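You operate a simulated robot arm through the tools that you are given. There is no shell and no other tool. Be economical: measure what you need, move in short steps, check, and stop when the job is done.

You run a simulated robot arm. Do the job below in one go: nothing can be reset, and whatever is moved stays where it is left.

JOB
Push the white, blue and black weights up to the curved lath; add the grey one.
Fine: white at station 5, blue at 4, black at 2: slide them, don't lift; carry the grey one to station 3, up to the lath too.

Only the result counts: the job must be done as asked and must still hold three seconds after the hand-in. Knocking over, shifting, dropping, spilling or breaking anything else fails it.

ROBOT AND FRAMES
A 7-joint arm with a fingered hand on a trunk, on a base that drives. Base frame: it is fixed to the floor where the robot stands at the start and does not move with it; the origin is under the middle of the robot, x ahead of it, y to its left, z up; the surface under the hand at the start is at about z = 88. Lengths are in cm, angles in rad, forces in N, time in s.
With the tool pointing down near the work surface it reaches from about 34 to 70 cm from the robot's upright axis, wherever it stands. Its first joint turns from -1.204 to 3.002 rad. Payload 3.4 kg.
The tool frame sits at the grasp point between the pads (the TCP): z along the fingers, y along the line on which they close. The tips reach 2.5 cm beyond it. Largest opening 8.8 cm; the body of the gripper starts 2.9 cm behind the TCP. The gripper is a hand of 5 fingers: y runs from the thumb to the fingers, the wrist lies at [-1.3, -9.7, -16.2] in the tool frame, and closing takes about 1.5 s.
Orientation is that of the tool frame in the base frame, as [roll, pitch, yaw] about the fixed x, y, z axes, in that order (R = Rz(yaw) Ry(pitch) Rx(roll)). With the fingers straight down and the wrist toward the robot, the tool's x, y and z point along [0, 1, 0], [1, 0, 0] and [0, 0, -1] of the base frame.

CONTROLS
- The arm moves only by the tool play_rows. Its argument "series" is a list of rows, each a list of 6 numbers: the shift along the tool's x, y, z in m, then the turn, a rotation vector about the tool's x, y, z in degrees. In form: [[x, y, z, rx, ry, rz], ...]. A call has 1 to 12 rows; each row is the pose to reach, as a shift and turn from the pose commanded when the call began, along the tool's axes at that moment. "fingers" is the gripper command, from -1 (shut) to 1 (fully open), values between in proportion, set as the call begins (left out, the last holds). Rows are played at 5 a second. More than 5 cm and 0.15 rad between two rows, or a gripper value outside its range, and nothing of the call is played. Where a pose cannot be reached the arm comes as near as it can. A force on the tool above 40 N (or 10 N above the force at the start of the call, whichever is more), or a blocked arm, ends the call early, and 0.2 s more pass. The fingers move at their own pace (about 15.3 cm/s each) and stop on an object; they squeeze with about 22 N. The grip force told is the motor's: it shows also when the fingers shut on nothing. Time passes only in rows, and 0.2 s behind the last, so rows that repeat a pose let the fingers close. It gives the time, the measured TCP pose, the force on the tool (base axes), the opening and the grip force at its end, in the units of the frame above (readings bear some noise), with the torque about the TCP (base axes, N m) and any sound that the robot's microphone picked up.
- Cameras (640 x 400 px; columns grow to the right, rows downward): "scene" is now at [13.01, -0.92, 139.85]; the picture's right is [-0.11, -0.99, -0.00], its down [-0.55, 0.06, -0.83] and it looks along [0.83, -0.09, -0.55] (base axes); focal length 292 px, centre (320, 200). "wrist" rides on the gripper at [5.9, -7.9, -10.5] in the tool frame; the picture's right is [-0.73, 0.32, -0.61], its down [-0.62, -0.68, 0.38] and it looks along [-0.29, 0.66, 0.70] (tool axes); focal length 234 px, centre (320, 200). There is no depth. A picture from a camera that has moved, and an enlarged one, comes with that camera's place and axes in the base frame and with its lens. The place of the scene camera against the robot may be out by one fixed shift of up to 1.2 cm in any direction.
- capture(camera): a new picture of that camera. No time passes.
- slide_trunk(by): slides the trunk up (or, below 0, down) by that many cm; the arm and the scene camera ride with it, the base frame stays. It gives what a move gives, with no picture.
- roll_base(legs): drives the robot by 1 to 6 legs, each [ahead, left, turn to the left] in cm, cm and rad, along the robot's own axes; the way and the turn of a leg run together, so that a leg with both is an arc; at most 150 cm and 3.142 rad a leg. The arm and the cameras ride along, it lands a little off, and it stops where it bumps. It gives what a move gives.
- finger_targets(index, middle, ring, little, thumb_bend, thumb_turn): sets how far each is bent, from 0 (flat) to 100 (curled in); at 30 the hand is open as for a grip, at 70 the pads meet at the TCP. One left out holds its place. A second passes; each finger stops where it meets its share of the squeeze, and holds until it gets a number again. A gripper value or a shape takes the hand back. It gives what a move gives, with no picture; readings hold the bend of each and the force on index, middle, ring, little, thumb and palm. thumb_turn goes from beside the hand (0) to across from the fingers (100), as for a grip.
- set_grasp(shape): the hand has 5 fingers and takes this shape, open, in about a second: jaw (thumb against the fingers, like two jaws); tri (thumb and two fingers); tip (a fingertip pinch); poke (one finger out to press); point (the index stretched); flat (the hand flat); cup (the hand cupped); fist (a fist). The gripper value then closes the fingers along that shape, each until it touches; the sizes above hold for jaw. It gives what a move gives, with no picture.
- pan_tilt(pan, tilt): turns the head with the scene camera to pan (to the left, within 1.501 rad either way) and tilt (down, from -0.506 to 1.204), counted from straight ahead of the robot. It gives what a move gives.
- close_up(camera, box): a new picture of the part [left, top, right, bottom] of that camera's present view, enlarged. No time passes.
- job_done(): hands the job in; it is judged then, once.

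Work in short steps. Places have to be worked out from the pictures, the camera data and where the tool is seen: move nearer, look again, correct. Check each grasp and each placing, and mend what went wrong. You have 120 turns and 90 pictures in all, those below and enlarged ones among them. Open the gripper and draw the arm clear of the work before you hand the job in, unless the task says otherwise; then end with one line.

The tools are called after "Call:" by a JSON object that holds its "method" and its "body". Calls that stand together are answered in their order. play_rows: Moves the arm, as the interface text tells. Its arguments: {"type":"object","properties":{"series":{"type":"array"},"fingers":{"type":"number"}},"required":["series"]} The other tools are called the same way: slide_trunk (by) slides the trunk up or down; set_grasp (shape) gives the hand a shape; finger_targets (index, middle, ring, little, thumb_bend, thumb_turn) moves the fingers one by one; roll_base (legs) drives the base; pan_tilt (pan, tilt) turns the head that bears the scene camera; capture (camera) takes a picture; close_up (camera, box) takes an enlarged picture of a part of a camera's view; job_done () hands the job in.

At the start:

```text
t: 0.0
eef_pos: [54.69, -1.15, 117.01]
ee_rot: [-3.141, 0.0, 1.571]
contact_force: [-0.4, 0.4, 0.0]
ft_torque: [0.02, -0.04, 0.01]
gripper_width: 8.77
grasp_force: 0.1
shape: jaw
bend: [30.0, 30.0, 30.0, 30.0, 30.0, 98.0]
finger forces: [0.0, 0.1, 0.1, 0.1, 0.1, 0.1]
trunk travel left (down, up): [-65.0, 29.0]
robot x, y, heading: [-0.07, -0.17, 0.002]
head pan, tilt: [-0.106, 0.585]
```

scene: 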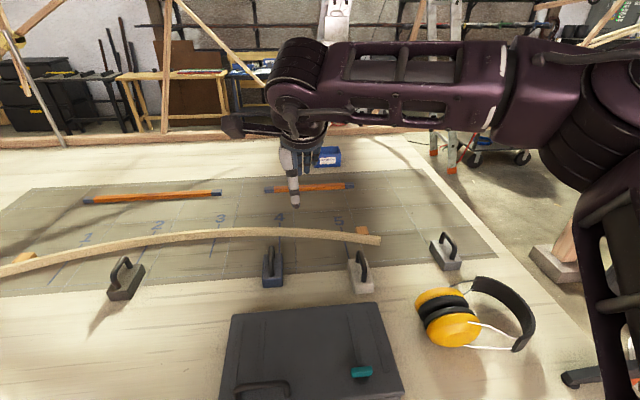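
wrist: 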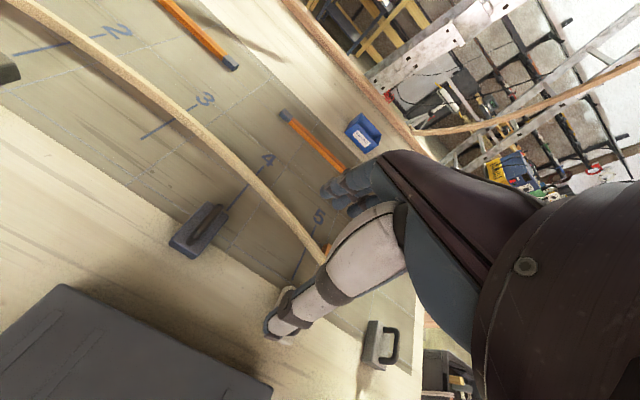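

I start with enlarged views to locate the lath, the stations and the weights.

Call:
{"method": "close_up", "body": {"camera": "scene", "box": [0, 180, 240, 330]}}

Call:
{"method": "close_up", "body": {"camera": "scene", "box": [240, 180, 480, 330]}}

```text
2.67 times, centred on (120, 255) of scene
camera zoom: at [13.01, -0.92, 139.85], right [-0.11, -0.99, 0.0], down [-0.55, 0.06, -0.83], along [0.83, -0.09, -0.55], focal length 780 px, centre (853, 53)
```

zoom: 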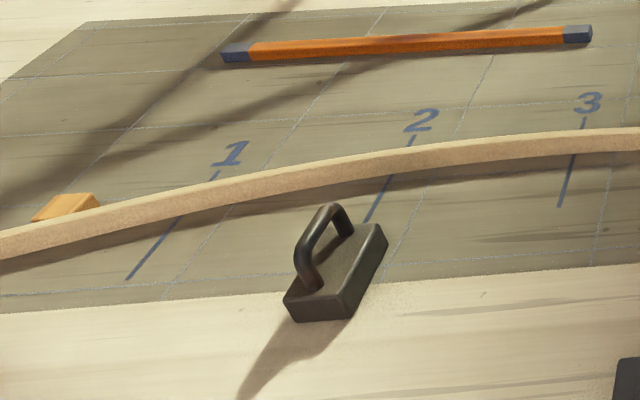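

```text
2.67 times, centred on (360, 255) of scene
camera zoom: at [13.01, -0.92, 139.85], right [-0.11, -0.99, 0.0], down [-0.55, 0.06, -0.83], along [0.83, -0.09, -0.55], focal length 780 px, centre (213, 53)
```

zoom: 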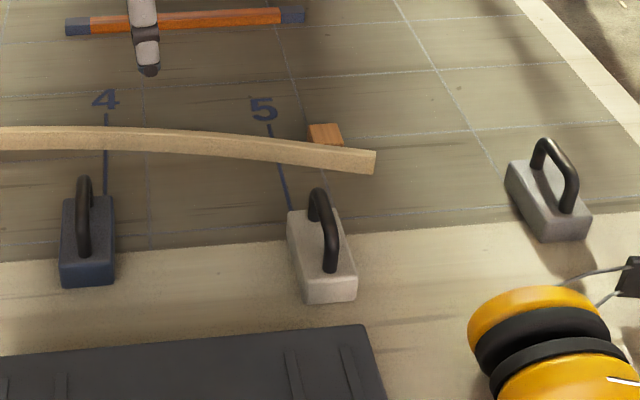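

Working on the z=88 plane, the station lines run along x at y ≈ 55, 37.8, 20.8, 3.6 and -13.4. The lath's near edge at stations 2 to 5 is at x ≈ 73.9, 75.6, 74.3 and 70.7. The weights have handles running along x, so I turn the hand 90° at height to close across y.

Call:
{"method": "play_rows", "body": {"series": [[0, 0, 0, 0, 0, -8], [0, 0, 0, 0, 0, -16], [0, 0, 0, 0, 0, -24], [0, 0, 0, 0, 0, -32], [0, 0, 0, 0, 0, -40], [0, 0, 0, 0, 0, -48], [0, 0, 0, 0, 0, -56], [0, 0, 0, 0, 0, -64], [0, 0, 0, 0, 0, -72], [0, 0, 0, 0, 0, -80], [0, 0, 0, 0, 0, -88], [0, 0, 0, 0, 0, -90]], "fingers": 1}}

```text
t: 2.6
eef_pos: [35.38, 6.69, 115.05]
ee_rot: [3.14, 0.003, 3.116]
contact_force: [-0.1, -0.2, 0.5]
ft_torque: [0.01, 0.0, 0.01]
gripper_width: 8.8
grasp_force: 0.1
shape: jaw
bend: [30.0, 30.0, 30.0, 30.0, 30.0, 98.0]
finger forces: [0.1, 0.0, 0.0, 0.1, 0.0, 0.1]
out of reach, approached as far as the arm can: row 7, 8, 9, 10, 11, 12
trunk travel left (down, up): [-65.0, 29.0]
robot x, y, heading: [0.14, -0.2, 0.002]
head pan, tilt: [-0.106, 0.585]
```

The orientation was reached, but the position was dragged back. I look at the arm.

Call:
{"method": "capture", "body": {"camera": "scene"}}

Call:
{"method": "capture", "body": {"camera": "wrist"}}

```text
85 pictures are left
camera scene: at [13.04, -0.95, 139.84], right [-0.11, -0.99, 0.0], down [-0.55, 0.06, -0.83], along [0.83, -0.09, -0.55], focal length 292 px, centre (320, 200)
```

scene: 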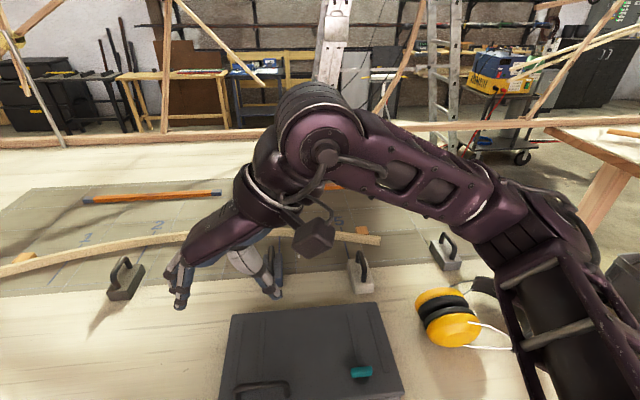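

```text
84 pictures are left
camera wrist: at [29.34, -1.12, 125.44], right [0.73, 0.3, 0.61], down [0.61, -0.7, -0.38], along [0.31, 0.65, -0.69], focal length 234 px, centre (320, 200)
```

wrist: 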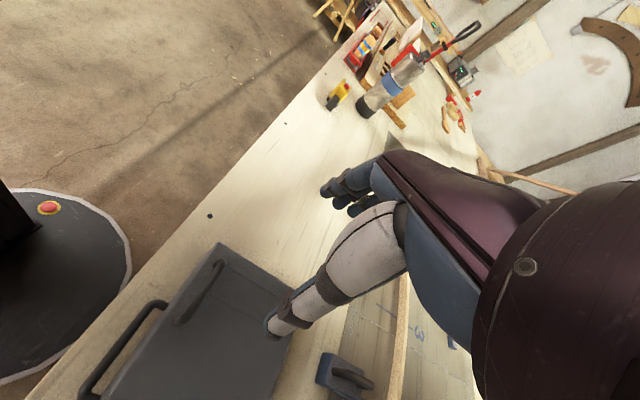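

The hand now has the right orientation at (35, 7). I test whether it can move forward again from here with the orientation held.

Call:
{"method": "play_rows", "body": {"series": [[-0.04, 0, 0, 0, 0, 0], [-0.08, 0, 0, 0, 0, 0], [-0.12, 0, 0, 0, 0, 0], [-0.16, 0, 0, 0, 0, 0], [-0.2, 0, 0, 0, 0, 0], [-0.2, 0, 0, 0, 0, 0]]}}

```text
t: 4.0
eef_pos: [35.24, 8.48, 114.75]
ee_rot: [3.142, 0.001, 3.137]
contact_force: [-0.4, 0.1, -0.4]
ft_torque: [0.02, 0.01, -0.02]
gripper_width: 8.77
grasp_force: 0.0
shape: jaw
bend: [30.0, 30.0, 30.0, 30.0, 30.0, 98.0]
finger forces: [0.0, 0.0, 0.0, 0.1, 0.0, 0.0]
out of reach, approached as far as the arm can: row 1, 2, 3, 4, 5, 6
trunk travel left (down, up): [-65.0, 29.0]
robot x, y, heading: [0.02, -0.05, 0.001]
head pan, tilt: [-0.106, 0.585]
```

It is limited, likely by a wrist joint. I return to the first pose and try the opposite turn, with the wrist to the left.

Call:
{"method": "play_rows", "body": {"series": [[-0.015, -0.01, -0.002, 0, 0, 8], [-0.03, -0.02, -0.004, 0, 0, 16], [-0.05, -0.03, -0.006, 0, 0, 24], [-0.07, -0.04, -0.008, 0, 0, 32], [-0.09, -0.05, -0.01, 0, 0, 40], [-0.11, -0.06, -0.012, 0, 0, 48], [-0.13, -0.07, -0.014, 0, 0, 56], [-0.15, -0.08, -0.016, 0, 0, 64], [-0.17, -0.09, -0.018, 0, 0, 72], [-0.185, -0.096, -0.02, 0, 0, 80], [-0.195, -0.096, -0.0225, 0, 0, 88], [-0.195, -0.096, -0.0225, 0, 0, 90]]}}

Call:
{"method": "play_rows", "body": {"series": [[0, 0, 0, 0, 0, 8], [0, 0, 0, 0, 0, 16], [0, 0, 0, 0, 0, 24], [0, 0, 0, 0, 0, 32], [0, 0, 0, 0, 0, 40], [0, 0, 0, 0, 0, 48], [0, 0, 0, 0, 0, 56], [0, 0, 0, 0, 0, 64], [0, 0, 0, 0, 0, 72], [0, 0, 0, 0, 0, 80], [0, 0, 0, 0, 0, 88], [0, 0, 0, 0, 0, 90]]}}

```text
t: 6.6
eef_pos: [54.87, -1.21, 116.85]
ee_rot: [3.141, 0.0, 1.567]
contact_force: [-0.3, 0.5, 0.1]
ft_torque: [0.0, 0.01, 0.02]
gripper_width: 8.78
grasp_force: 0.1
shape: jaw
bend: [30.0, 30.0, 30.0, 30.0, 30.0, 98.0]
finger forces: [0.0, 0.0, 0.0, 0.0, 0.1, 0.0]
trunk travel left (down, up): [-65.0, 29.0]
robot x, y, heading: [-0.03, 0.0, 0.001]
head pan, tilt: [-0.106, 0.585]
```

```text
t: 9.2
eef_pos: [47.56, -4.54, 109.78]
ee_rot: [-3.117, -0.032, 0.019]
contact_force: [-0.1, 0.2, -0.3]
ft_torque: [-0.02, -0.03, 0.0]
gripper_width: 8.77
grasp_force: 0.1
shape: jaw
bend: [30.0, 30.0, 30.0, 30.0, 30.0, 98.0]
finger forces: [0.0, 0.1, 0.0, 0.0, 0.0, 0.1]
out of reach, approached as far as the arm can: row 8, 9, 10, 11, 12
trunk travel left (down, up): [-65.0, 29.0]
robot x, y, heading: [0.33, 0.06, 0.005]
head pan, tilt: [-0.106, 0.585]
```

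This side works better, ending at (47.6, -4.5, 110). I try moving forward and lower.

Call:
{"method": "play_rows", "body": {"series": [[0.02, 0, 0.02, 0, 0, 0], [0.04, 0, 0.04, 0, 0, 0], [0.07, 0, 0.05, 0, 0, 0], [0.1, 0, 0.06, 0, 0, 0], [0.12, 0, 0.06, 0, 0, 0]]}}

Call:
{"method": "capture", "body": {"camera": "scene"}}

```text
t: 10.4
eef_pos: [54.32, -6.87, 100.92]
ee_rot: [-3.114, -0.026, 0.018]
contact_force: [-0.8, -0.1, 0.8]
ft_torque: [-0.01, -0.03, 0.03]
gripper_width: 8.76
grasp_force: 0.0
shape: jaw
bend: [30.0, 30.0, 30.0, 30.0, 30.0, 98.0]
finger forces: [0.0, 0.0, 0.0, 0.0, 0.0, 0.0]
out of reach, approached as far as the arm can: row 1, 2, 3, 4, 5
trunk travel left (down, up): [-65.0, 29.0]
robot x, y, heading: [0.01, 0.05, -0.001]
head pan, tilt: [-0.106, 0.585]
```

```text
83 pictures are left
camera scene: at [13.05, -0.96, 139.85], right [-0.11, -0.99, 0.0], down [-0.55, 0.06, -0.83], along [0.83, -0.09, -0.55], focal length 292 px, centre (320, 200)
```

scene: 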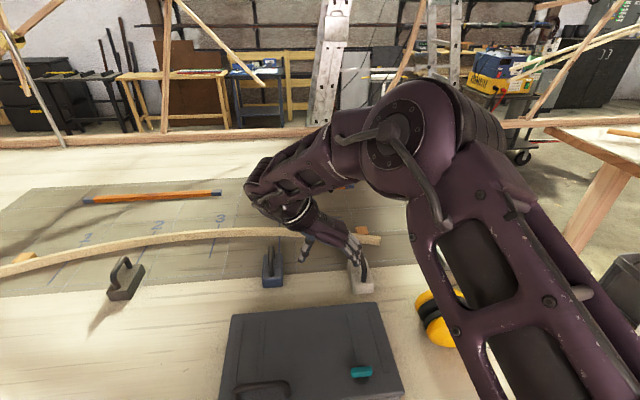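

Reach suffers with the wrist to the side, so the radial orientation with the wrist toward the robot is better. I can grip the arched handles end to end along x. I go back to that orientation over the white weight and look with the wrist camera.

Call:
{"method": "play_rows", "body": {"series": [[-0.005, 0.005, -0.03, 0, 0, -8], [-0.01, 0.01, -0.06, 0, 0, -16], [-0.015, 0.015, -0.09, 0, 0, -24], [-0.02, 0.02, -0.12, 0, 0, -32], [-0.02, 0.03, -0.13, 0, 0, -40], [-0.02, 0.04, -0.13, 0, 0, -48], [-0.02, 0.05, -0.13, 0, 0, -56], [-0.02, 0.06, -0.13, 0, 0, -64], [-0.02, 0.06, -0.13, 0, 0, -72], [-0.02, 0.06, -0.13, 0, 0, -80], [-0.02, 0.06, -0.13, 0, 0, -88], [-0.02, 0.06, -0.13, 0, 0, -90]]}}

Call:
{"method": "capture", "body": {"camera": "wrist"}}

Call:
{"method": "pan_tilt", "body": {"pan": 0.0, "tilt": 0.9}}

Call:
{"method": "capture", "body": {"camera": "scene"}}

```text
t: 13.0
eef_pos: [52.27, -12.77, 113.82]
ee_rot: [-3.141, 0.0, 1.573]
contact_force: [-0.4, -0.2, -0.6]
ft_torque: [0.02, 0.04, 0.01]
gripper_width: 8.78
grasp_force: 0.1
shape: jaw
bend: [30.0, 30.0, 30.0, 30.0, 30.0, 98.0]
finger forces: [0.1, 0.1, 0.0, 0.0, 0.1, 0.1]
trunk travel left (down, up): [-65.0, 29.0]
robot x, y, heading: [-0.05, 0.02, -0.004]
head pan, tilt: [-0.106, 0.585]
```

```text
82 pictures are left
camera wrist: at [44.52, -6.88, 124.33], right [0.32, -0.72, 0.61], down [-0.68, -0.63, -0.38], along [0.66, -0.29, -0.7], focal length 234 px, centre (320, 200)
```

wrist: 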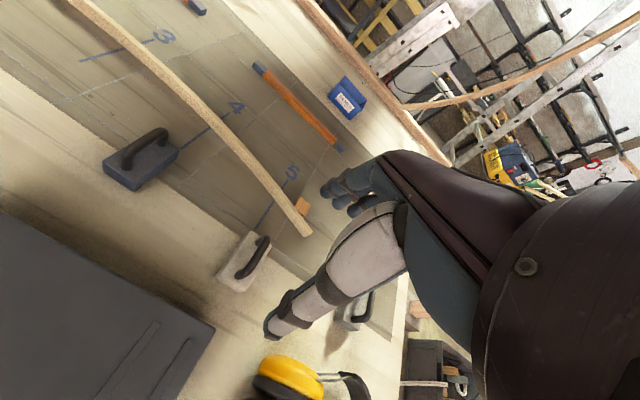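

```text
t: 13.8
eef_pos: [52.4, -12.75, 114.05]
ee_rot: [-3.142, 0.0, 1.57]
contact_force: [-1.0, 0.6, 0.0]
ft_torque: [0.01, -0.01, 0.03]
gripper_width: 8.75
grasp_force: 0.0
shape: jaw
bend: [30.0, 30.0, 30.0, 30.0, 30.0, 98.0]
finger forces: [0.0, 0.0, 0.0, 0.0, 0.0, 0.0]
trunk travel left (down, up): [-65.0, 29.0]
robot x, y, heading: [0.2, 0.15, -0.002]
head pan, tilt: [0.0, 0.901]
```

```text
81 pictures are left
camera scene: at [11.73, 0.01, 137.24], right [0.0, -1.0, 0.0], down [-0.78, 0.0, -0.62], along [0.62, 0.0, -0.78], focal length 292 px, centre (320, 200)
```

scene: 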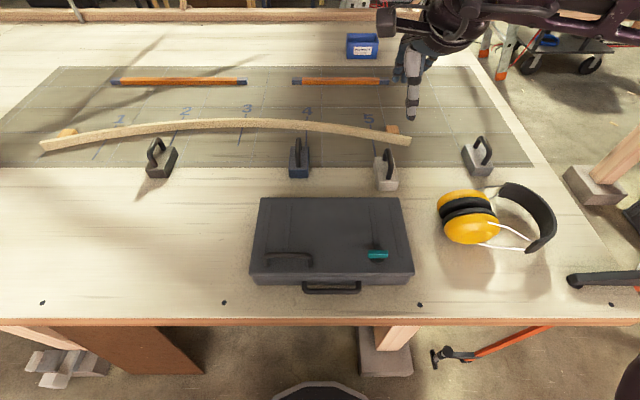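

This gives a good overview. I enlarge the white and blue weights in the wrist camera, which is tied to the arm and so more reliable.

Call:
{"method": "close_up", "body": {"camera": "wrist", "box": [80, 100, 320, 300]}}

Call:
{"method": "close_up", "body": {"camera": "scene", "box": [260, 90, 520, 200]}}

Call:
{"method": "close_up", "body": {"camera": "scene", "box": [20, 90, 280, 200]}}

```text
2.00 times, centred on (200, 200) of wrist
camera zoom: at [44.54, -6.89, 124.34], right [0.32, -0.73, 0.61], down [-0.68, -0.62, -0.38], along [0.66, -0.29, -0.7], focal length 468 px, centre (560, 200)
```

zoom: 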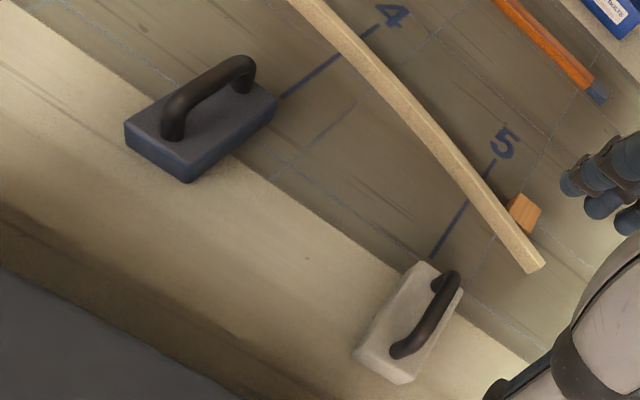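

```text
2.46 times, centred on (390, 145) of scene
camera zoom: at [11.73, 0.01, 137.24], right [0.0, -1.0, 0.0], down [-0.78, 0.0, -0.62], along [0.62, 0.0, -0.78], focal length 720 px, centre (148, 335)
```

zoom: 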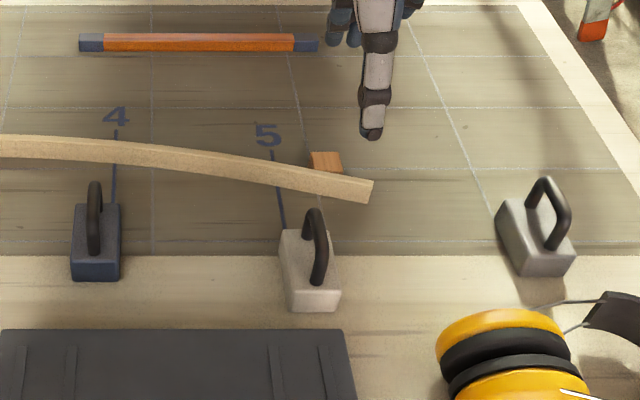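

```text
2.46 times, centred on (150, 145) of scene
camera zoom: at [11.73, 0.01, 137.24], right [0.0, -1.0, 0.0], down [-0.78, 0.0, -0.62], along [0.62, 0.0, -0.78], focal length 720 px, centre (738, 335)
```

zoom: 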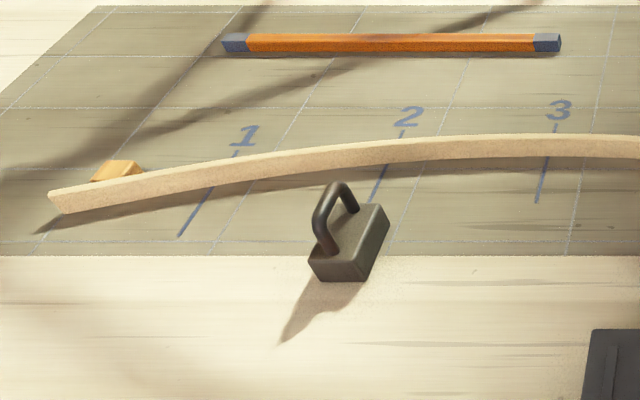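

Triangulated positions:
- White: x 54.3 to about 62.5, y ≈ -14.6.
- Blue: x 58 to 66.5, y ≈ 5.
- Handle tops: z ≈ 95.5.
- Lath near edge: x ≈ 70.8 at station 5 and 74.8 at station 4.

I move above the white handle to check alignment.

Call:
{"method": "play_rows", "body": {"series": [[-0.004, 0.015, 0.03, 0, 0, 0], [-0.008, 0.03, 0.06, 0, 0, 0], [-0.012, 0.045, 0.09, 0, 0, 0], [-0.0155, 0.056, 0.12, 0, 0, 0], [-0.0155, 0.056, 0.125, 0, 0, 0]]}}

Call:
{"method": "close_up", "body": {"camera": "scene", "box": [320, 100, 480, 200]}}

Call:
{"method": "capture", "body": {"camera": "wrist"}}

```text
t: 15.0
eef_pos: [57.83, -14.33, 101.57]
ee_rot: [3.14, 0.001, 1.571]
contact_force: [0.1, -0.1, 0.5]
ft_torque: [0.0, -0.03, -0.03]
gripper_width: 8.78
grasp_force: 0.0
shape: jaw
bend: [30.0, 30.0, 30.0, 30.0, 30.0, 98.0]
finger forces: [0.0, 0.0, 0.0, 0.0, 0.0, 0.1]
trunk travel left (down, up): [-65.0, 29.0]
robot x, y, heading: [0.18, 0.02, -0.008]
head pan, tilt: [0.0, 0.901]
```

```text
4.00 times, centred on (400, 150) of scene
camera zoom: at [11.69, 0.03, 137.23], right [0.0, -1.0, 0.0], down [-0.78, 0.0, -0.62], along [0.62, 0.0, -0.78], focal length 1170 px, centre (0, 400)
```

zoom: 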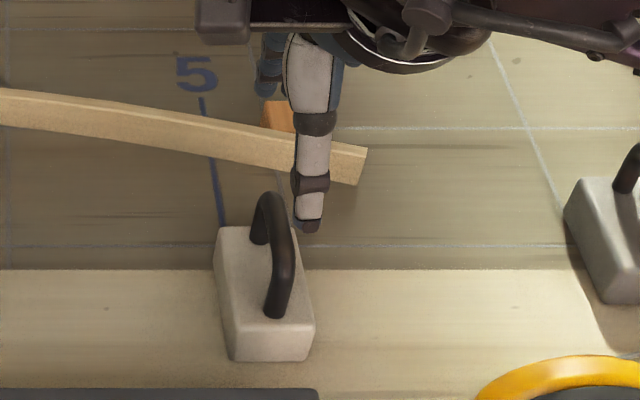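

```text
76 pictures are left
camera wrist: at [50.1, -8.39, 111.84], right [0.32, -0.73, 0.61], down [-0.68, -0.62, -0.38], along [0.66, -0.29, -0.7], focal length 234 px, centre (320, 200)
```

wrist: 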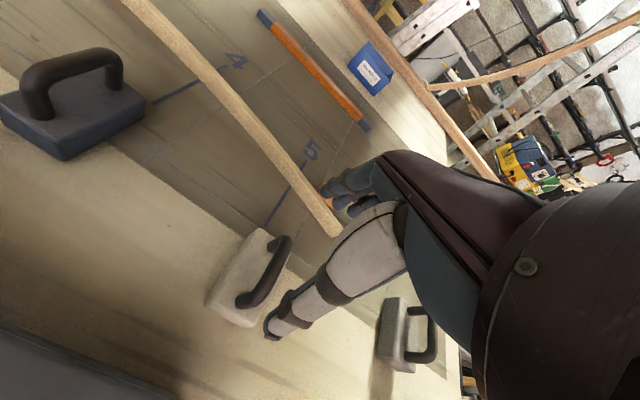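

I enlarge the wrist view to pin down the handle.

Call:
{"method": "close_up", "body": {"camera": "wrist", "box": [180, 220, 340, 350]}}

```text
3.08 times, centred on (260, 285) of wrist
camera zoom: at [50.1, -8.39, 111.84], right [0.32, -0.73, 0.61], down [-0.68, -0.62, -0.38], along [0.66, -0.29, -0.7], focal length 720 px, centre (505, -62)
```

zoom: 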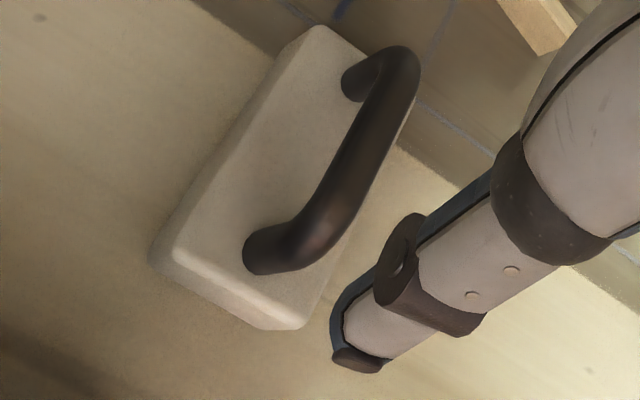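

The white block spans x 54.2 to 61.7. The handle posts are at x 55.1 and 60.5, y ≈ -14.6, and the handle top is at about 95. I descend so the pads straddle the handle end to end.

Call:
{"method": "play_rows", "body": {"series": [[-0.003, 0, 0.02, 0, 0, 0], [-0.003, 0, 0.04, 0, 0, 0], [-0.003, 0, 0.055, 0, 0, 0], [-0.003, 0, 0.065, 0, 0, 0], [-0.003, 0, 0.0725, 0, 0, 0], [-0.003, 0, 0.0725, 0, 0, 0]]}}

Call:
{"method": "close_up", "body": {"camera": "wrist", "box": [160, 200, 400, 350]}}

Call:
{"method": "close_up", "body": {"camera": "scene", "box": [320, 100, 480, 200]}}

```text
t: 16.4
eef_pos: [58.02, -14.58, 94.2]
ee_rot: [3.14, 0.0, 1.572]
contact_force: [0.5, -0.3, -0.6]
ft_torque: [0.03, 0.03, 0.03]
gripper_width: 8.76
grasp_force: 0.2
shape: jaw
bend: [30.0, 30.0, 30.0, 30.0, 30.0, 98.0]
finger forces: [0.0, 0.0, 0.0, 0.0, 0.0, 0.1]
trunk travel left (down, up): [-65.0, 29.0]
robot x, y, heading: [-0.12, 0.15, 0.001]
head pan, tilt: [0.0, 0.901]
```

```text
2.67 times, centred on (280, 275) of wrist
camera zoom: at [50.18, -8.74, 104.58], right [0.32, -0.73, 0.61], down [-0.68, -0.62, -0.38], along [0.66, -0.29, -0.7], focal length 624 px, centre (427, 0)
```

zoom: 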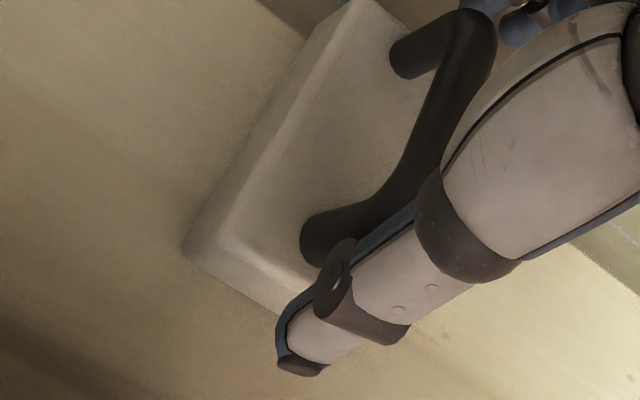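

```text
4.00 times, centred on (400, 150) of scene
camera zoom: at [11.72, 0.02, 137.23], right [0.0, -1.0, 0.0], down [-0.78, 0.0, -0.62], along [0.62, 0.0, -0.78], focal length 1170 px, centre (0, 400)
```

zoom: 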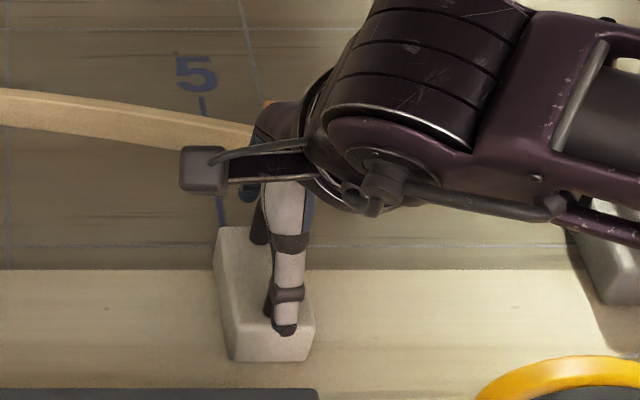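

The thumb sits about 0.25 cm right of the near post. I correct that and close on the handle.

Call:
{"method": "play_rows", "body": {"series": [[0.0025, 0, 0, 0, 0, 0], [0.0025, 0, 0, 0, 0, 0]]}}

Call:
{"method": "play_rows", "body": {"series": [[0, 0, 0, 0, 0, 0], [0, 0, 0, 0, 0, 0], [0, 0, 0, 0, 0, 0], [0, 0, 0, 0, 0, 0], [0, 0, 0, 0, 0, 0], [0, 0, 0, 0, 0, 0], [0, 0, 0, 0, 0, 0], [0, 0, 0, 0, 0, 0]], "fingers": -1}}

Call:
{"method": "close_up", "body": {"camera": "scene", "box": [320, 100, 480, 200]}}

Call:
{"method": "close_up", "body": {"camera": "wrist", "box": [160, 200, 400, 350]}}

```text
t: 17.0
eef_pos: [58.01, -14.35, 94.14]
ee_rot: [3.141, 0.0, 1.572]
contact_force: [0.1, -0.2, 0.2]
ft_torque: [-0.01, 0.0, 0.0]
gripper_width: 8.77
grasp_force: 0.1
shape: jaw
bend: [30.0, 30.0, 30.0, 30.0, 30.0, 98.0]
finger forces: [0.0, 0.1, 0.1, 0.1, 0.1, 0.0]
trunk travel left (down, up): [-65.0, 29.0]
robot x, y, heading: [0.06, 0.0, -0.006]
head pan, tilt: [0.0, 0.901]
```

```text
t: 18.8
eef_pos: [58.02, -14.29, 94.18]
ee_rot: [-3.141, -0.001, 1.569]
contact_force: [0.3, 2.2, 0.7]
ft_torque: [-0.03, 0.05, 0.05]
gripper_width: 1.74
grasp_force: 21.7
shape: jaw
bend: [74.0, 60.0, 66.0, 65.0, 84.0, 100.0]
finger forces: [8.8, 7.8, 0.0, 0.1, 0.1, 0.1]
trunk travel left (down, up): [-65.0, 29.0]
robot x, y, heading: [0.0, -0.28, -0.004]
head pan, tilt: [0.0, 0.901]
```

```text
4.00 times, centred on (400, 150) of scene
camera zoom: at [11.76, 0.05, 137.23], right [0.0, -1.0, 0.0], down [-0.78, 0.0, -0.62], along [0.62, 0.0, -0.78], focal length 1170 px, centre (0, 400)
```

zoom: 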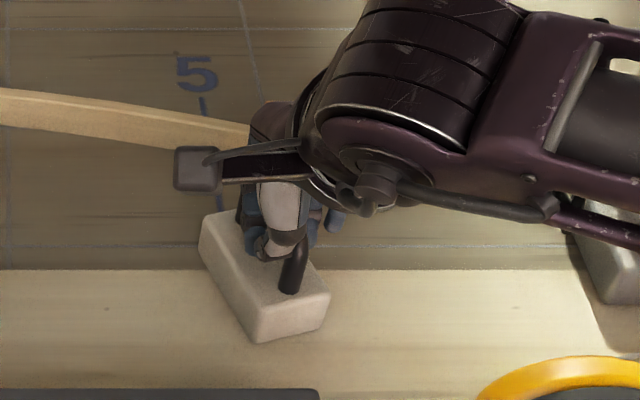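

```text
2.67 times, centred on (280, 275) of wrist
camera zoom: at [50.18, -8.46, 104.58], right [0.32, -0.73, 0.61], down [-0.68, -0.62, -0.38], along [0.66, -0.29, -0.7], focal length 624 px, centre (427, 0)
```

zoom: 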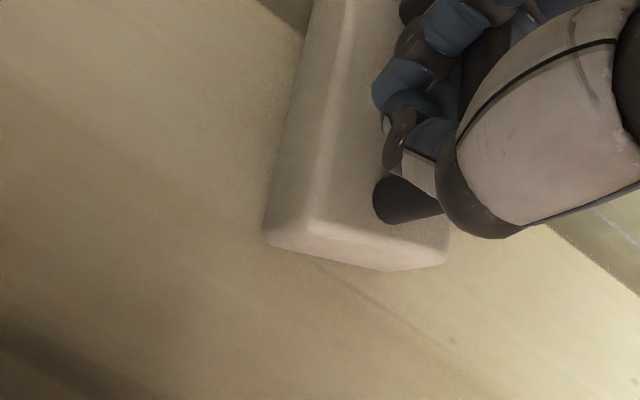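

The fingers slipped past the posts and twisted the block. Gripping end to end is poor, so I open and rise. Next I will try a tilted grip, closing across the bar with the fingers pointing forward and down.

Call:
{"method": "play_rows", "body": {"series": [[0, 0, 0, 0, 0, 0], [0, 0, 0, 0, 0, 0], [0, 0, 0, 0, 0, 0], [0, 0, 0, 0, 0, 0], [0, 0, 0, 0, 0, 0], [0, 0, 0, 0, 0, 0], [0, 0, 0, 0, 0, 0]], "fingers": 1}}

Call:
{"method": "play_rows", "body": {"series": [[0, 0, -0.03, 0, 0, 0], [0, 0, -0.06, 0, 0, 0], [0, -0.02, -0.1, 0, 0, 0], [0, -0.04, -0.14, 0, 0, 0]]}}

Call:
{"method": "set_grasp", "body": {"shape": "tri"}}

Call:
{"method": "capture", "body": {"camera": "wrist"}}

Call:
{"method": "capture", "body": {"camera": "scene"}}

```text
t: 20.4
eef_pos: [58.11, -14.38, 94.1]
ee_rot: [-3.139, 0.0, 1.57]
contact_force: [-1.7, -0.6, -4.6]
ft_torque: [0.02, 0.23, -0.09]
gripper_width: 8.68
grasp_force: 0.1
shape: jaw
bend: [33.0, 30.0, 30.0, 30.0, 30.0, 98.0]
finger forces: [4.0, 3.8, 0.0, 0.0, 0.0, 0.0]
trunk travel left (down, up): [-65.0, 29.0]
robot x, y, heading: [-0.19, 0.19, 0.003]
head pan, tilt: [0.0, 0.901]
```

```text
t: 21.4
eef_pos: [53.86, -14.21, 108.25]
ee_rot: [3.14, 0.001, 1.571]
contact_force: [-0.7, 0.2, 0.7]
ft_torque: [0.04, -0.02, -0.01]
gripper_width: 8.76
grasp_force: 0.0
shape: jaw
bend: [30.0, 30.0, 30.0, 30.0, 30.0, 98.0]
finger forces: [0.1, 0.0, 0.1, 0.0, 0.0, 0.0]
trunk travel left (down, up): [-65.0, 29.0]
robot x, y, heading: [-0.03, -0.08, -0.0]
head pan, tilt: [0.0, 0.901]
```

```text
t: 22.3
eef_pos: [53.97, -14.39, 108.14]
ee_rot: [-3.141, 0.0, 1.572]
contact_force: [-0.5, 0.5, -0.3]
ft_torque: [0.01, -0.02, 0.02]
gripper_width: 8.72
grasp_force: 0.0
shape: tri
bend: [30.0, 30.0, 99.0, 99.0, 30.0, 98.0]
finger forces: [0.0, 0.0, 0.1, 0.0, 0.0, 0.0]
trunk travel left (down, up): [-65.0, 29.0]
robot x, y, heading: [0.09, 0.26, 0.001]
head pan, tilt: [0.0, 0.901]
```

```text
70 pictures are left
camera wrist: at [46.17, -8.49, 118.51], right [0.32, -0.73, 0.61], down [-0.68, -0.62, -0.38], along [0.66, -0.29, -0.7], focal length 234 px, centre (320, 200)
```

wrist: 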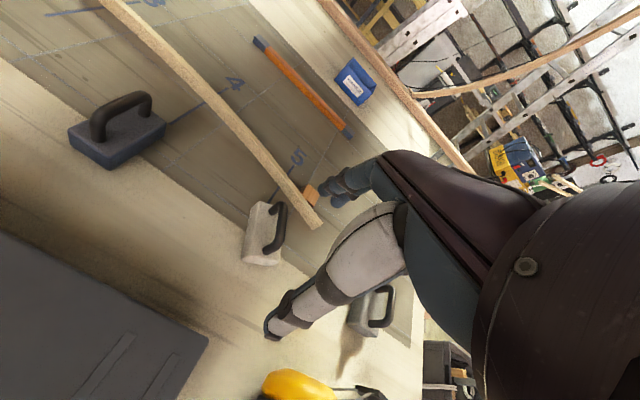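

```text
69 pictures are left
camera scene: at [11.71, 0.02, 137.23], right [0.0, -1.0, 0.0], down [-0.78, 0.0, -0.62], along [0.62, 0.0, -0.78], focal length 292 px, centre (320, 200)
```

scene: 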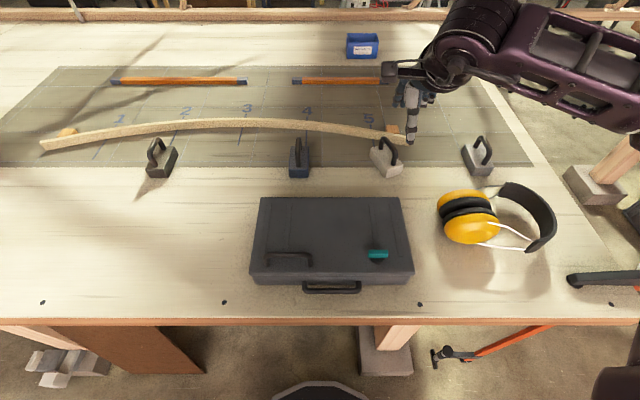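

White is slightly turned and moved about 1 cm forward. I reorient to the tilted pose with y = -Y and fingers 40° forward, staying high.

Call:
{"method": "play_rows", "body": {"series": [[0, 0, -0.005, -2.6, 2.6, 7.17], [0, 0, -0.01, -5.2, 5.2, 14.3], [0, 0, -0.015, -7.8, 7.8, 21.5], [0, 0, -0.02, -10.4, 10.4, 28.7], [0, 0, -0.02, -13, 13, 35.8], [0, 0, -0.02, -15.6, 15.6, 43], [0, 0, -0.02, -18.2, 18.2, 50.2], [0, 0, -0.02, -20.8, 20.8, 57.3], [0, 0, -0.02, -23.4, 23.4, 64.5], [0, 0, -0.02, -26, 26, 71.7], [0, 0, -0.02, -28.7, 28.7, 78.8], [0, 0, -0.02, -31.3, 31.3, 86]]}}

Call:
{"method": "capture", "body": {"camera": "scene"}}

```text
t: 24.9
eef_pos: [54.02, -14.29, 110.16]
ee_rot: [3.141, -0.701, -0.002]
contact_force: [-1.1, -0.6, 0.6]
ft_torque: [0.01, -0.02, 0.01]
gripper_width: 8.78
grasp_force: 0.0
shape: tri
bend: [30.0, 30.0, 99.0, 99.0, 30.0, 98.0]
finger forces: [0.0, 0.1, 0.0, 0.1, 0.0, 0.1]
trunk travel left (down, up): [-65.0, 29.0]
robot x, y, heading: [-0.06, 0.37, -0.002]
head pan, tilt: [0.0, 0.901]
```

```text
68 pictures are left
camera scene: at [11.74, 0.1, 137.23], right [0.0, -1.0, 0.0], down [-0.78, 0.0, -0.62], along [0.62, 0.0, -0.78], focal length 292 px, centre (320, 200)
```

scene: 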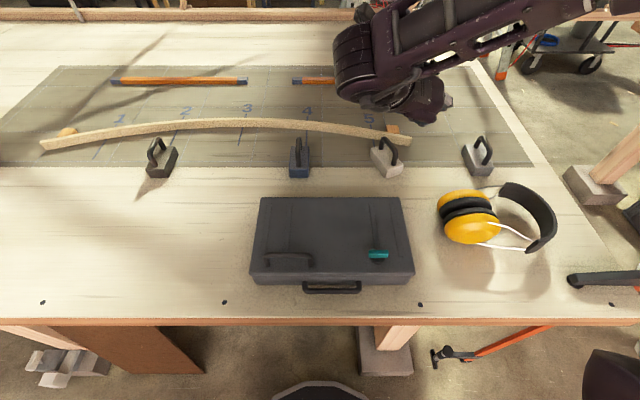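

The pose was reached fully. I test forward reach at height, to x ≈ 67.

Call:
{"method": "play_rows", "body": {"series": [[0.03, 0, 0.0257, 0, 0, 0], [0.06, 0, 0.0514, 0, 0, 0], [0.09, 0, 0.0771, 0, 0, 0], [0.1, 0, 0.0857, 0, 0, 0]]}}

Call:
{"method": "capture", "body": {"camera": "wrist"}}

```text
t: 25.9
eef_pos: [67.11, -14.36, 110.01]
ee_rot: [-3.141, -0.698, 0.0]
contact_force: [-0.3, -0.7, 0.7]
ft_torque: [0.04, 0.02, 0.03]
gripper_width: 8.8
grasp_force: 0.1
shape: tri
bend: [30.0, 30.0, 99.0, 99.0, 30.0, 98.0]
finger forces: [0.0, 0.1, 0.0, 0.0, 0.0, 0.0]
trunk travel left (down, up): [-65.0, 29.0]
robot x, y, heading: [0.04, 0.29, -0.002]
head pan, tilt: [0.0, 0.901]
```

```text
67 pictures are left
camera wrist: at [64.92, -6.49, 121.74], right [-0.95, -0.32, 0.0], down [-0.23, 0.68, -0.69], along [0.23, -0.66, -0.72], focal length 234 px, centre (320, 200)
```

wrist: 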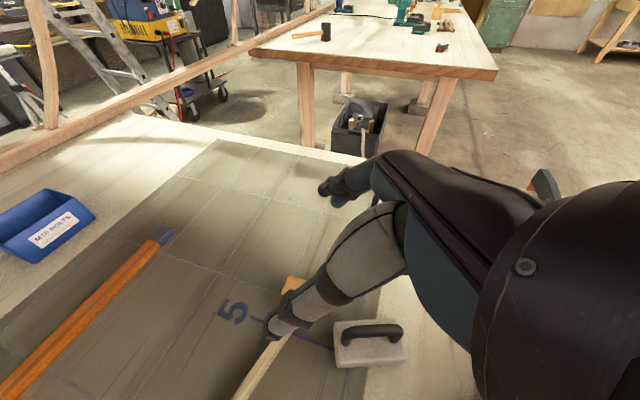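

Reach is fine. I enlarge the white weight in this wrist view.

Call:
{"method": "close_up", "body": {"camera": "wrist", "box": [220, 270, 428, 400]}}

Call:
{"method": "close_up", "body": {"camera": "scene", "box": [320, 100, 480, 200]}}

```text
3.08 times, centred on (324, 335) of wrist
camera zoom: at [64.92, -6.49, 121.74], right [-0.95, -0.32, 0.0], down [-0.23, 0.68, -0.69], along [0.23, -0.66, -0.72], focal length 720 px, centre (308, -215)
```

zoom: 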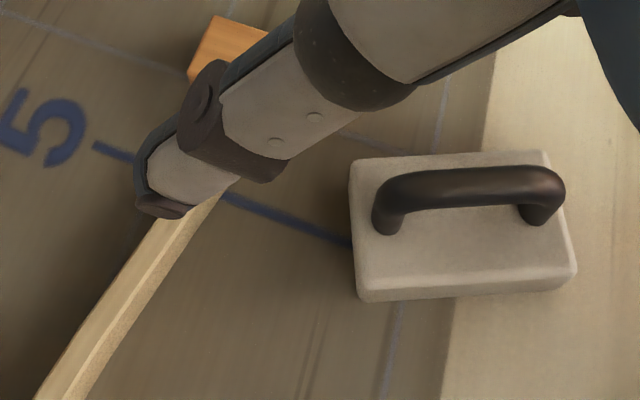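

```text
4.00 times, centred on (400, 150) of scene
camera zoom: at [11.72, 0.03, 137.23], right [0.0, -1.0, 0.0], down [-0.78, 0.0, -0.62], along [0.62, 0.0, -0.78], focal length 1170 px, centre (0, 400)
```

zoom: 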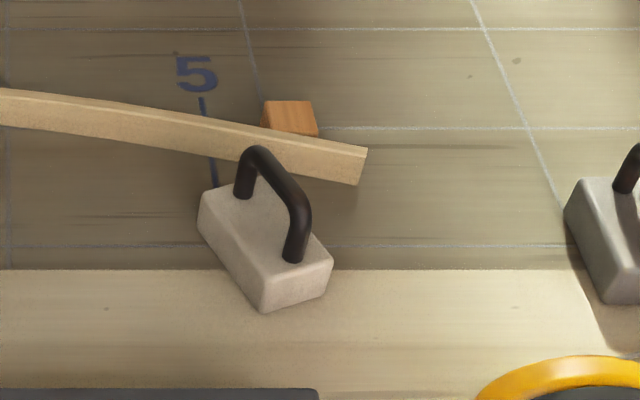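

White now sits with its handle centre at about (62, -15.1), bar z ≈ 94.2 and yaw ≈ +0.39. I turn the tool to match that yaw and hover above it.

Call:
{"method": "play_rows", "body": {"series": [[-0.021, 0.002, 0.005, 3.6, 0, -4.3], [-0.042, 0.004, 0.01, 7.2, 0, -8.6], [-0.063, 0.006, 0.016, 10.9, 0, -12.9], [-0.084, 0.0074, 0.021, 14.5, 0, -17.2], [-0.084, 0.0074, 0.021, 14.5, 0, -17.2]]}}

Call:
{"method": "capture", "body": {"camera": "wrist"}}

```text
t: 27.1
eef_pos: [62.09, -14.94, 102.96]
ee_rot: [3.14, -0.698, 0.395]
contact_force: [1.1, -0.3, -0.3]
ft_torque: [0.03, -0.02, 0.02]
gripper_width: 8.76
grasp_force: 0.1
shape: tri
bend: [30.0, 30.0, 99.0, 99.0, 30.0, 98.0]
finger forces: [0.0, 0.1, 0.0, 0.1, 0.0, 0.0]
trunk travel left (down, up): [-65.0, 29.0]
robot x, y, heading: [-0.09, -0.12, 0.003]
head pan, tilt: [0.0, 0.901]
```

```text
64 pictures are left
camera wrist: at [57.07, -8.57, 114.72], right [-0.75, -0.66, 0.0], down [-0.48, 0.54, -0.69], along [0.46, -0.52, -0.72], focal length 234 px, centre (320, 200)
```

wrist: 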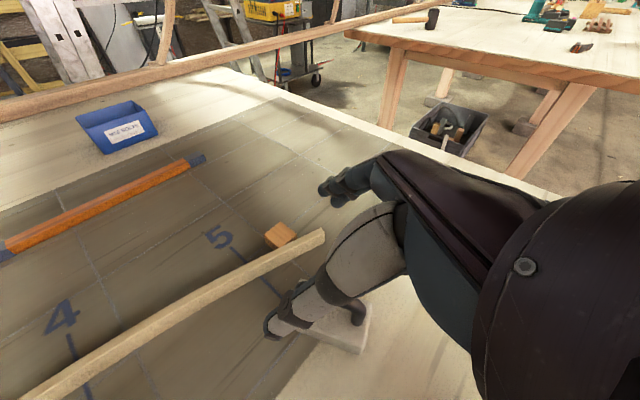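

I descend straight down, with the thumb on the left and the fingers on the right of the bar.

Call:
{"method": "play_rows", "body": {"series": [[-0.0128, 0, 0.0153, 0, 0, 0], [-0.0257, 0, 0.0306, 0, 0, 0], [-0.0386, 0, 0.046, 0, 0, 0], [-0.045, 0, 0.0536, 0, 0, 0], [-0.0514, 0, 0.0613, 0, 0, 0], [-0.0566, 0, 0.0674, 0, 0, 0]]}}

Call:
{"method": "close_up", "body": {"camera": "wrist", "box": [220, 250, 460, 400]}}

Call:
{"method": "close_up", "body": {"camera": "scene", "box": [320, 100, 480, 200]}}

```text
t: 28.5
eef_pos: [61.9, -15.57, 94.58]
ee_rot: [3.138, -0.707, 0.39]
contact_force: [-3.1, -9.7, 20.4]
ft_torque: [-0.23, 0.56, 0.17]
gripper_width: 8.81
grasp_force: 0.0
shape: tri
bend: [30.0, 30.0, 100.0, 99.0, 30.0, 98.0]
finger forces: [0.0, 0.1, 23.1, 0.1, 0.0, 0.0]
trunk travel left (down, up): [-65.0, 29.0]
robot x, y, heading: [0.2, -0.04, -0.001]
head pan, tilt: [0.0, 0.901]
```

```text
2.67 times, centred on (340, 325) of wrist
camera zoom: at [56.71, -9.0, 106.42], right [-0.75, -0.66, -0.01], down [-0.47, 0.54, -0.7], along [0.46, -0.52, -0.72], focal length 624 px, centre (267, -133)
```

zoom: 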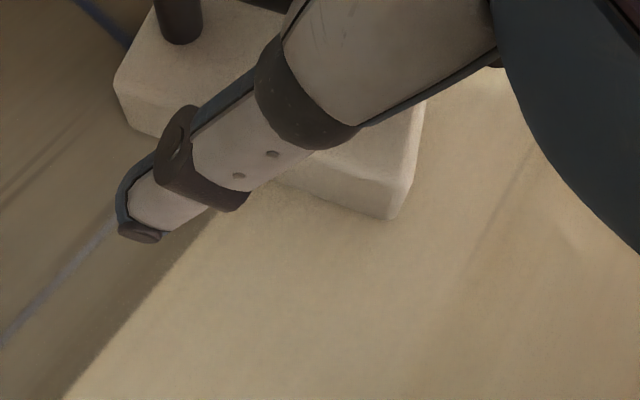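

```text
4.00 times, centred on (400, 150) of scene
camera zoom: at [11.19, -0.18, 137.32], right [0.0, -1.0, 0.0], down [-0.78, 0.0, -0.62], along [0.62, 0.0, -0.78], focal length 1170 px, centre (0, 400)
```

zoom: 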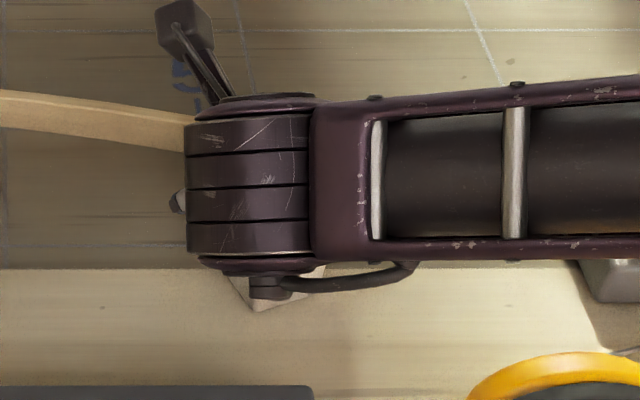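

The curled ring finger pressed on the bar. I raise the hand, open all fingers in the jaw shape, and will close only selected fingers.

Call:
{"method": "play_rows", "body": {"series": [[0.0128, 0, -0.0153, 0, 0, 0], [0.0257, 0, -0.0306, 0, 0, 0], [0.0386, 0, -0.046, 0, 0, 0]]}}

Call:
{"method": "set_grasp", "body": {"shape": "jaw"}}

Call:
{"method": "capture", "body": {"camera": "wrist"}}

```text
t: 29.3
eef_pos: [62.15, -14.99, 100.12]
ee_rot: [-3.139, -0.694, 0.393]
contact_force: [0.0, -0.2, -0.1]
ft_torque: [-0.02, -0.02, -0.04]
gripper_width: 8.78
grasp_force: 0.1
shape: tri
bend: [30.0, 30.0, 99.0, 99.0, 30.0, 98.0]
finger forces: [0.1, 0.0, 0.0, 0.1, 0.0, 0.1]
trunk travel left (down, up): [-65.0, 29.0]
robot x, y, heading: [-0.01, -0.23, -0.001]
head pan, tilt: [0.0, 0.901]
```

```text
t: 30.2
eef_pos: [62.22, -15.16, 100.23]
ee_rot: [-3.138, -0.699, 0.391]
contact_force: [-0.1, 0.3, -0.3]
ft_torque: [-0.03, 0.0, 0.02]
gripper_width: 8.78
grasp_force: 0.1
shape: jaw
bend: [30.0, 30.0, 30.0, 30.0, 30.0, 98.0]
finger forces: [0.0, 0.1, 0.1, 0.1, 0.1, 0.0]
trunk travel left (down, up): [-65.0, 29.0]
robot x, y, heading: [-0.13, -0.24, 0.005]
head pan, tilt: [0.0, 0.901]
```

```text
61 pictures are left
camera wrist: at [57.09, -8.66, 111.96], right [-0.75, -0.66, 0.0], down [-0.47, 0.54, -0.69], along [0.46, -0.52, -0.72], focal length 234 px, centre (320, 200)
```

wrist: 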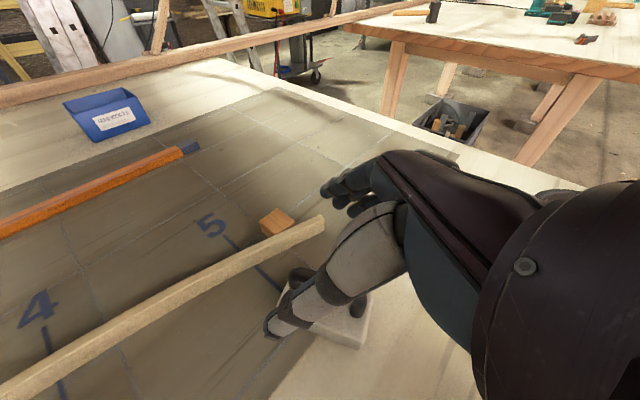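

I descend again, 5.8 cm, with all fingers open.

Call:
{"method": "play_rows", "body": {"series": [[-0.0128, 0, 0.0153, 0, 0, 0], [-0.0257, 0, 0.0306, 0, 0, 0], [-0.0322, 0, 0.0383, 0, 0, 0], [-0.0373, 0, 0.0444, 0, 0, 0]]}}

Call:
{"method": "close_up", "body": {"camera": "wrist", "box": [220, 250, 460, 400]}}

```text
t: 31.2
eef_pos: [62.17, -15.06, 94.54]
ee_rot: [3.142, -0.697, 0.392]
contact_force: [-0.2, -0.2, 0.3]
ft_torque: [-0.01, -0.03, -0.01]
gripper_width: 8.79
grasp_force: 0.0
shape: jaw
bend: [30.0, 30.0, 30.0, 30.0, 30.0, 98.0]
finger forces: [0.0, 0.0, 0.0, 0.1, 0.1, 0.0]
trunk travel left (down, up): [-65.0, 29.0]
robot x, y, heading: [0.03, -0.2, 0.003]
head pan, tilt: [0.0, 0.901]
```

```text
2.67 times, centred on (340, 325) of wrist
camera zoom: at [57.09, -8.73, 106.17], right [-0.75, -0.66, 0.0], down [-0.47, 0.54, -0.69], along [0.46, -0.52, -0.72], focal length 624 px, centre (267, -133)
```

zoom: 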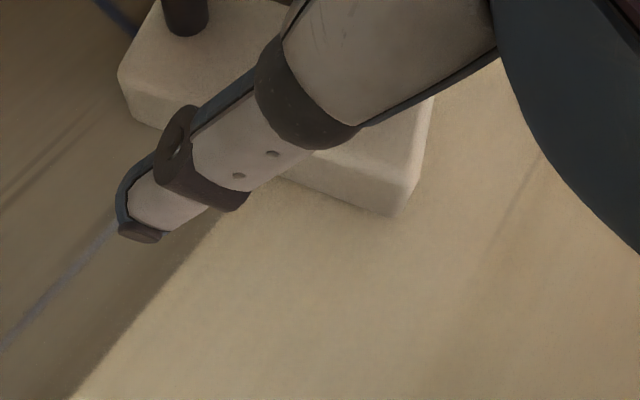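

There is no contact. I close thumb, index, middle and ring on the bar, leaving the little finger open.

Call:
{"method": "finger_targets", "body": {"index": 75, "middle": 75, "ring": 75, "thumb_bend": 75}}

Call:
{"method": "close_up", "body": {"camera": "wrist", "box": [220, 250, 460, 400]}}

```text
t: 32.2
eef_pos: [62.15, -15.19, 94.48]
ee_rot: [-3.139, -0.697, 0.391]
contact_force: [0.5, -3.0, 0.0]
ft_torque: [-0.38, -0.02, 0.07]
gripper_width: 0.02
grasp_force: 12.7
shape: fingers
bend: [74.0, 75.0, 61.0, 30.0, 68.0, 97.0]
finger forces: [4.0, 0.0, 13.7, 0.0, 7.6, 0.0]
trunk travel left (down, up): [-65.0, 29.0]
robot x, y, heading: [-0.23, -0.3, 0.001]
head pan, tilt: [0.0, 0.901]
```

```text
2.67 times, centred on (340, 325) of wrist
camera zoom: at [57.1, -8.79, 106.17], right [-0.75, -0.66, 0.0], down [-0.47, 0.54, -0.69], along [0.46, -0.52, -0.72], focal length 624 px, centre (267, -133)
```

zoom: 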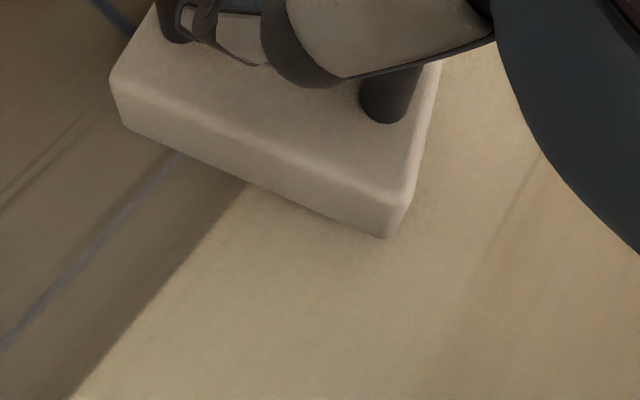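

Only ring and thumb hold the bar, since the tilt puts the other fingers higher. I open, go 1.1 cm lower and close again for a firmer grip.

Call:
{"method": "finger_targets", "body": {"index": 30, "middle": 30, "ring": 30, "thumb_bend": 30}}

Call:
{"method": "play_rows", "body": {"series": [[-0.004, 0, 0.0045, 0, 0, 0], [-0.0071, 0, 0.0084, 0, 0, 0], [-0.0071, 0, 0.0084, 0, 0, 0]]}}

Call:
{"method": "finger_targets", "body": {"index": 75, "middle": 75, "ring": 75, "thumb_bend": 75}}

Call:
{"method": "close_up", "body": {"camera": "wrist", "box": [220, 250, 460, 400]}}

```text
t: 33.2
eef_pos: [62.04, -15.14, 94.52]
ee_rot: [-3.139, -0.699, 0.392]
contact_force: [0.2, -0.3, -0.6]
ft_torque: [-0.02, 0.05, -0.01]
gripper_width: 8.45
grasp_force: 0.1
shape: fingers
bend: [30.0, 30.0, 30.0, 30.0, 30.0, 97.0]
finger forces: [0.1, 0.0, 0.1, 0.0, 0.0, 0.1]
trunk travel left (down, up): [-65.0, 29.0]
robot x, y, heading: [0.06, 0.05, 0.004]
head pan, tilt: [0.0, 0.901]
```

```text
t: 34.0
eef_pos: [62.15, -15.1, 93.4]
ee_rot: [-3.139, -0.698, 0.39]
contact_force: [-1.2, 0.5, 0.5]
ft_torque: [-0.01, -0.03, 0.0]
gripper_width: 8.46
grasp_force: 0.0
shape: fingers
bend: [30.0, 30.0, 30.0, 30.0, 30.0, 97.0]
finger forces: [0.0, 0.0, 0.0, 0.0, 0.1, 0.0]
trunk travel left (down, up): [-65.0, 29.0]
robot x, y, heading: [0.13, -0.01, -0.002]
head pan, tilt: [0.0, 0.901]
```

```text
t: 35.0
eef_pos: [62.03, -15.15, 93.52]
ee_rot: [-3.141, -0.699, 0.393]
contact_force: [-0.2, -1.5, 2.4]
ft_torque: [-0.2, 0.05, 0.04]
gripper_width: 0.0
grasp_force: 4.6
shape: fingers
bend: [75.0, 75.0, 74.0, 30.0, 71.0, 96.0]
finger forces: [0.0, 0.0, 5.6, 0.1, 3.8, 0.0]
trunk travel left (down, up): [-65.0, 29.0]
robot x, y, heading: [-0.4, -0.08, 0.001]
head pan, tilt: [0.0, 0.901]
```

```text
2.67 times, centred on (340, 325) of wrist
camera zoom: at [57.04, -8.74, 105.14], right [-0.75, -0.66, 0.0], down [-0.47, 0.54, -0.69], along [0.46, -0.52, -0.72], focal length 624 px, centre (267, -133)
```

zoom: 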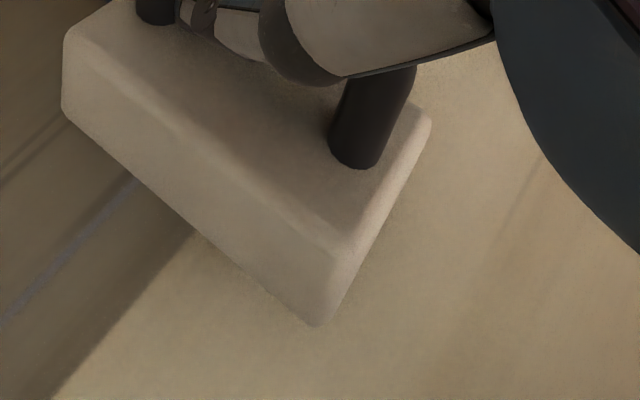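

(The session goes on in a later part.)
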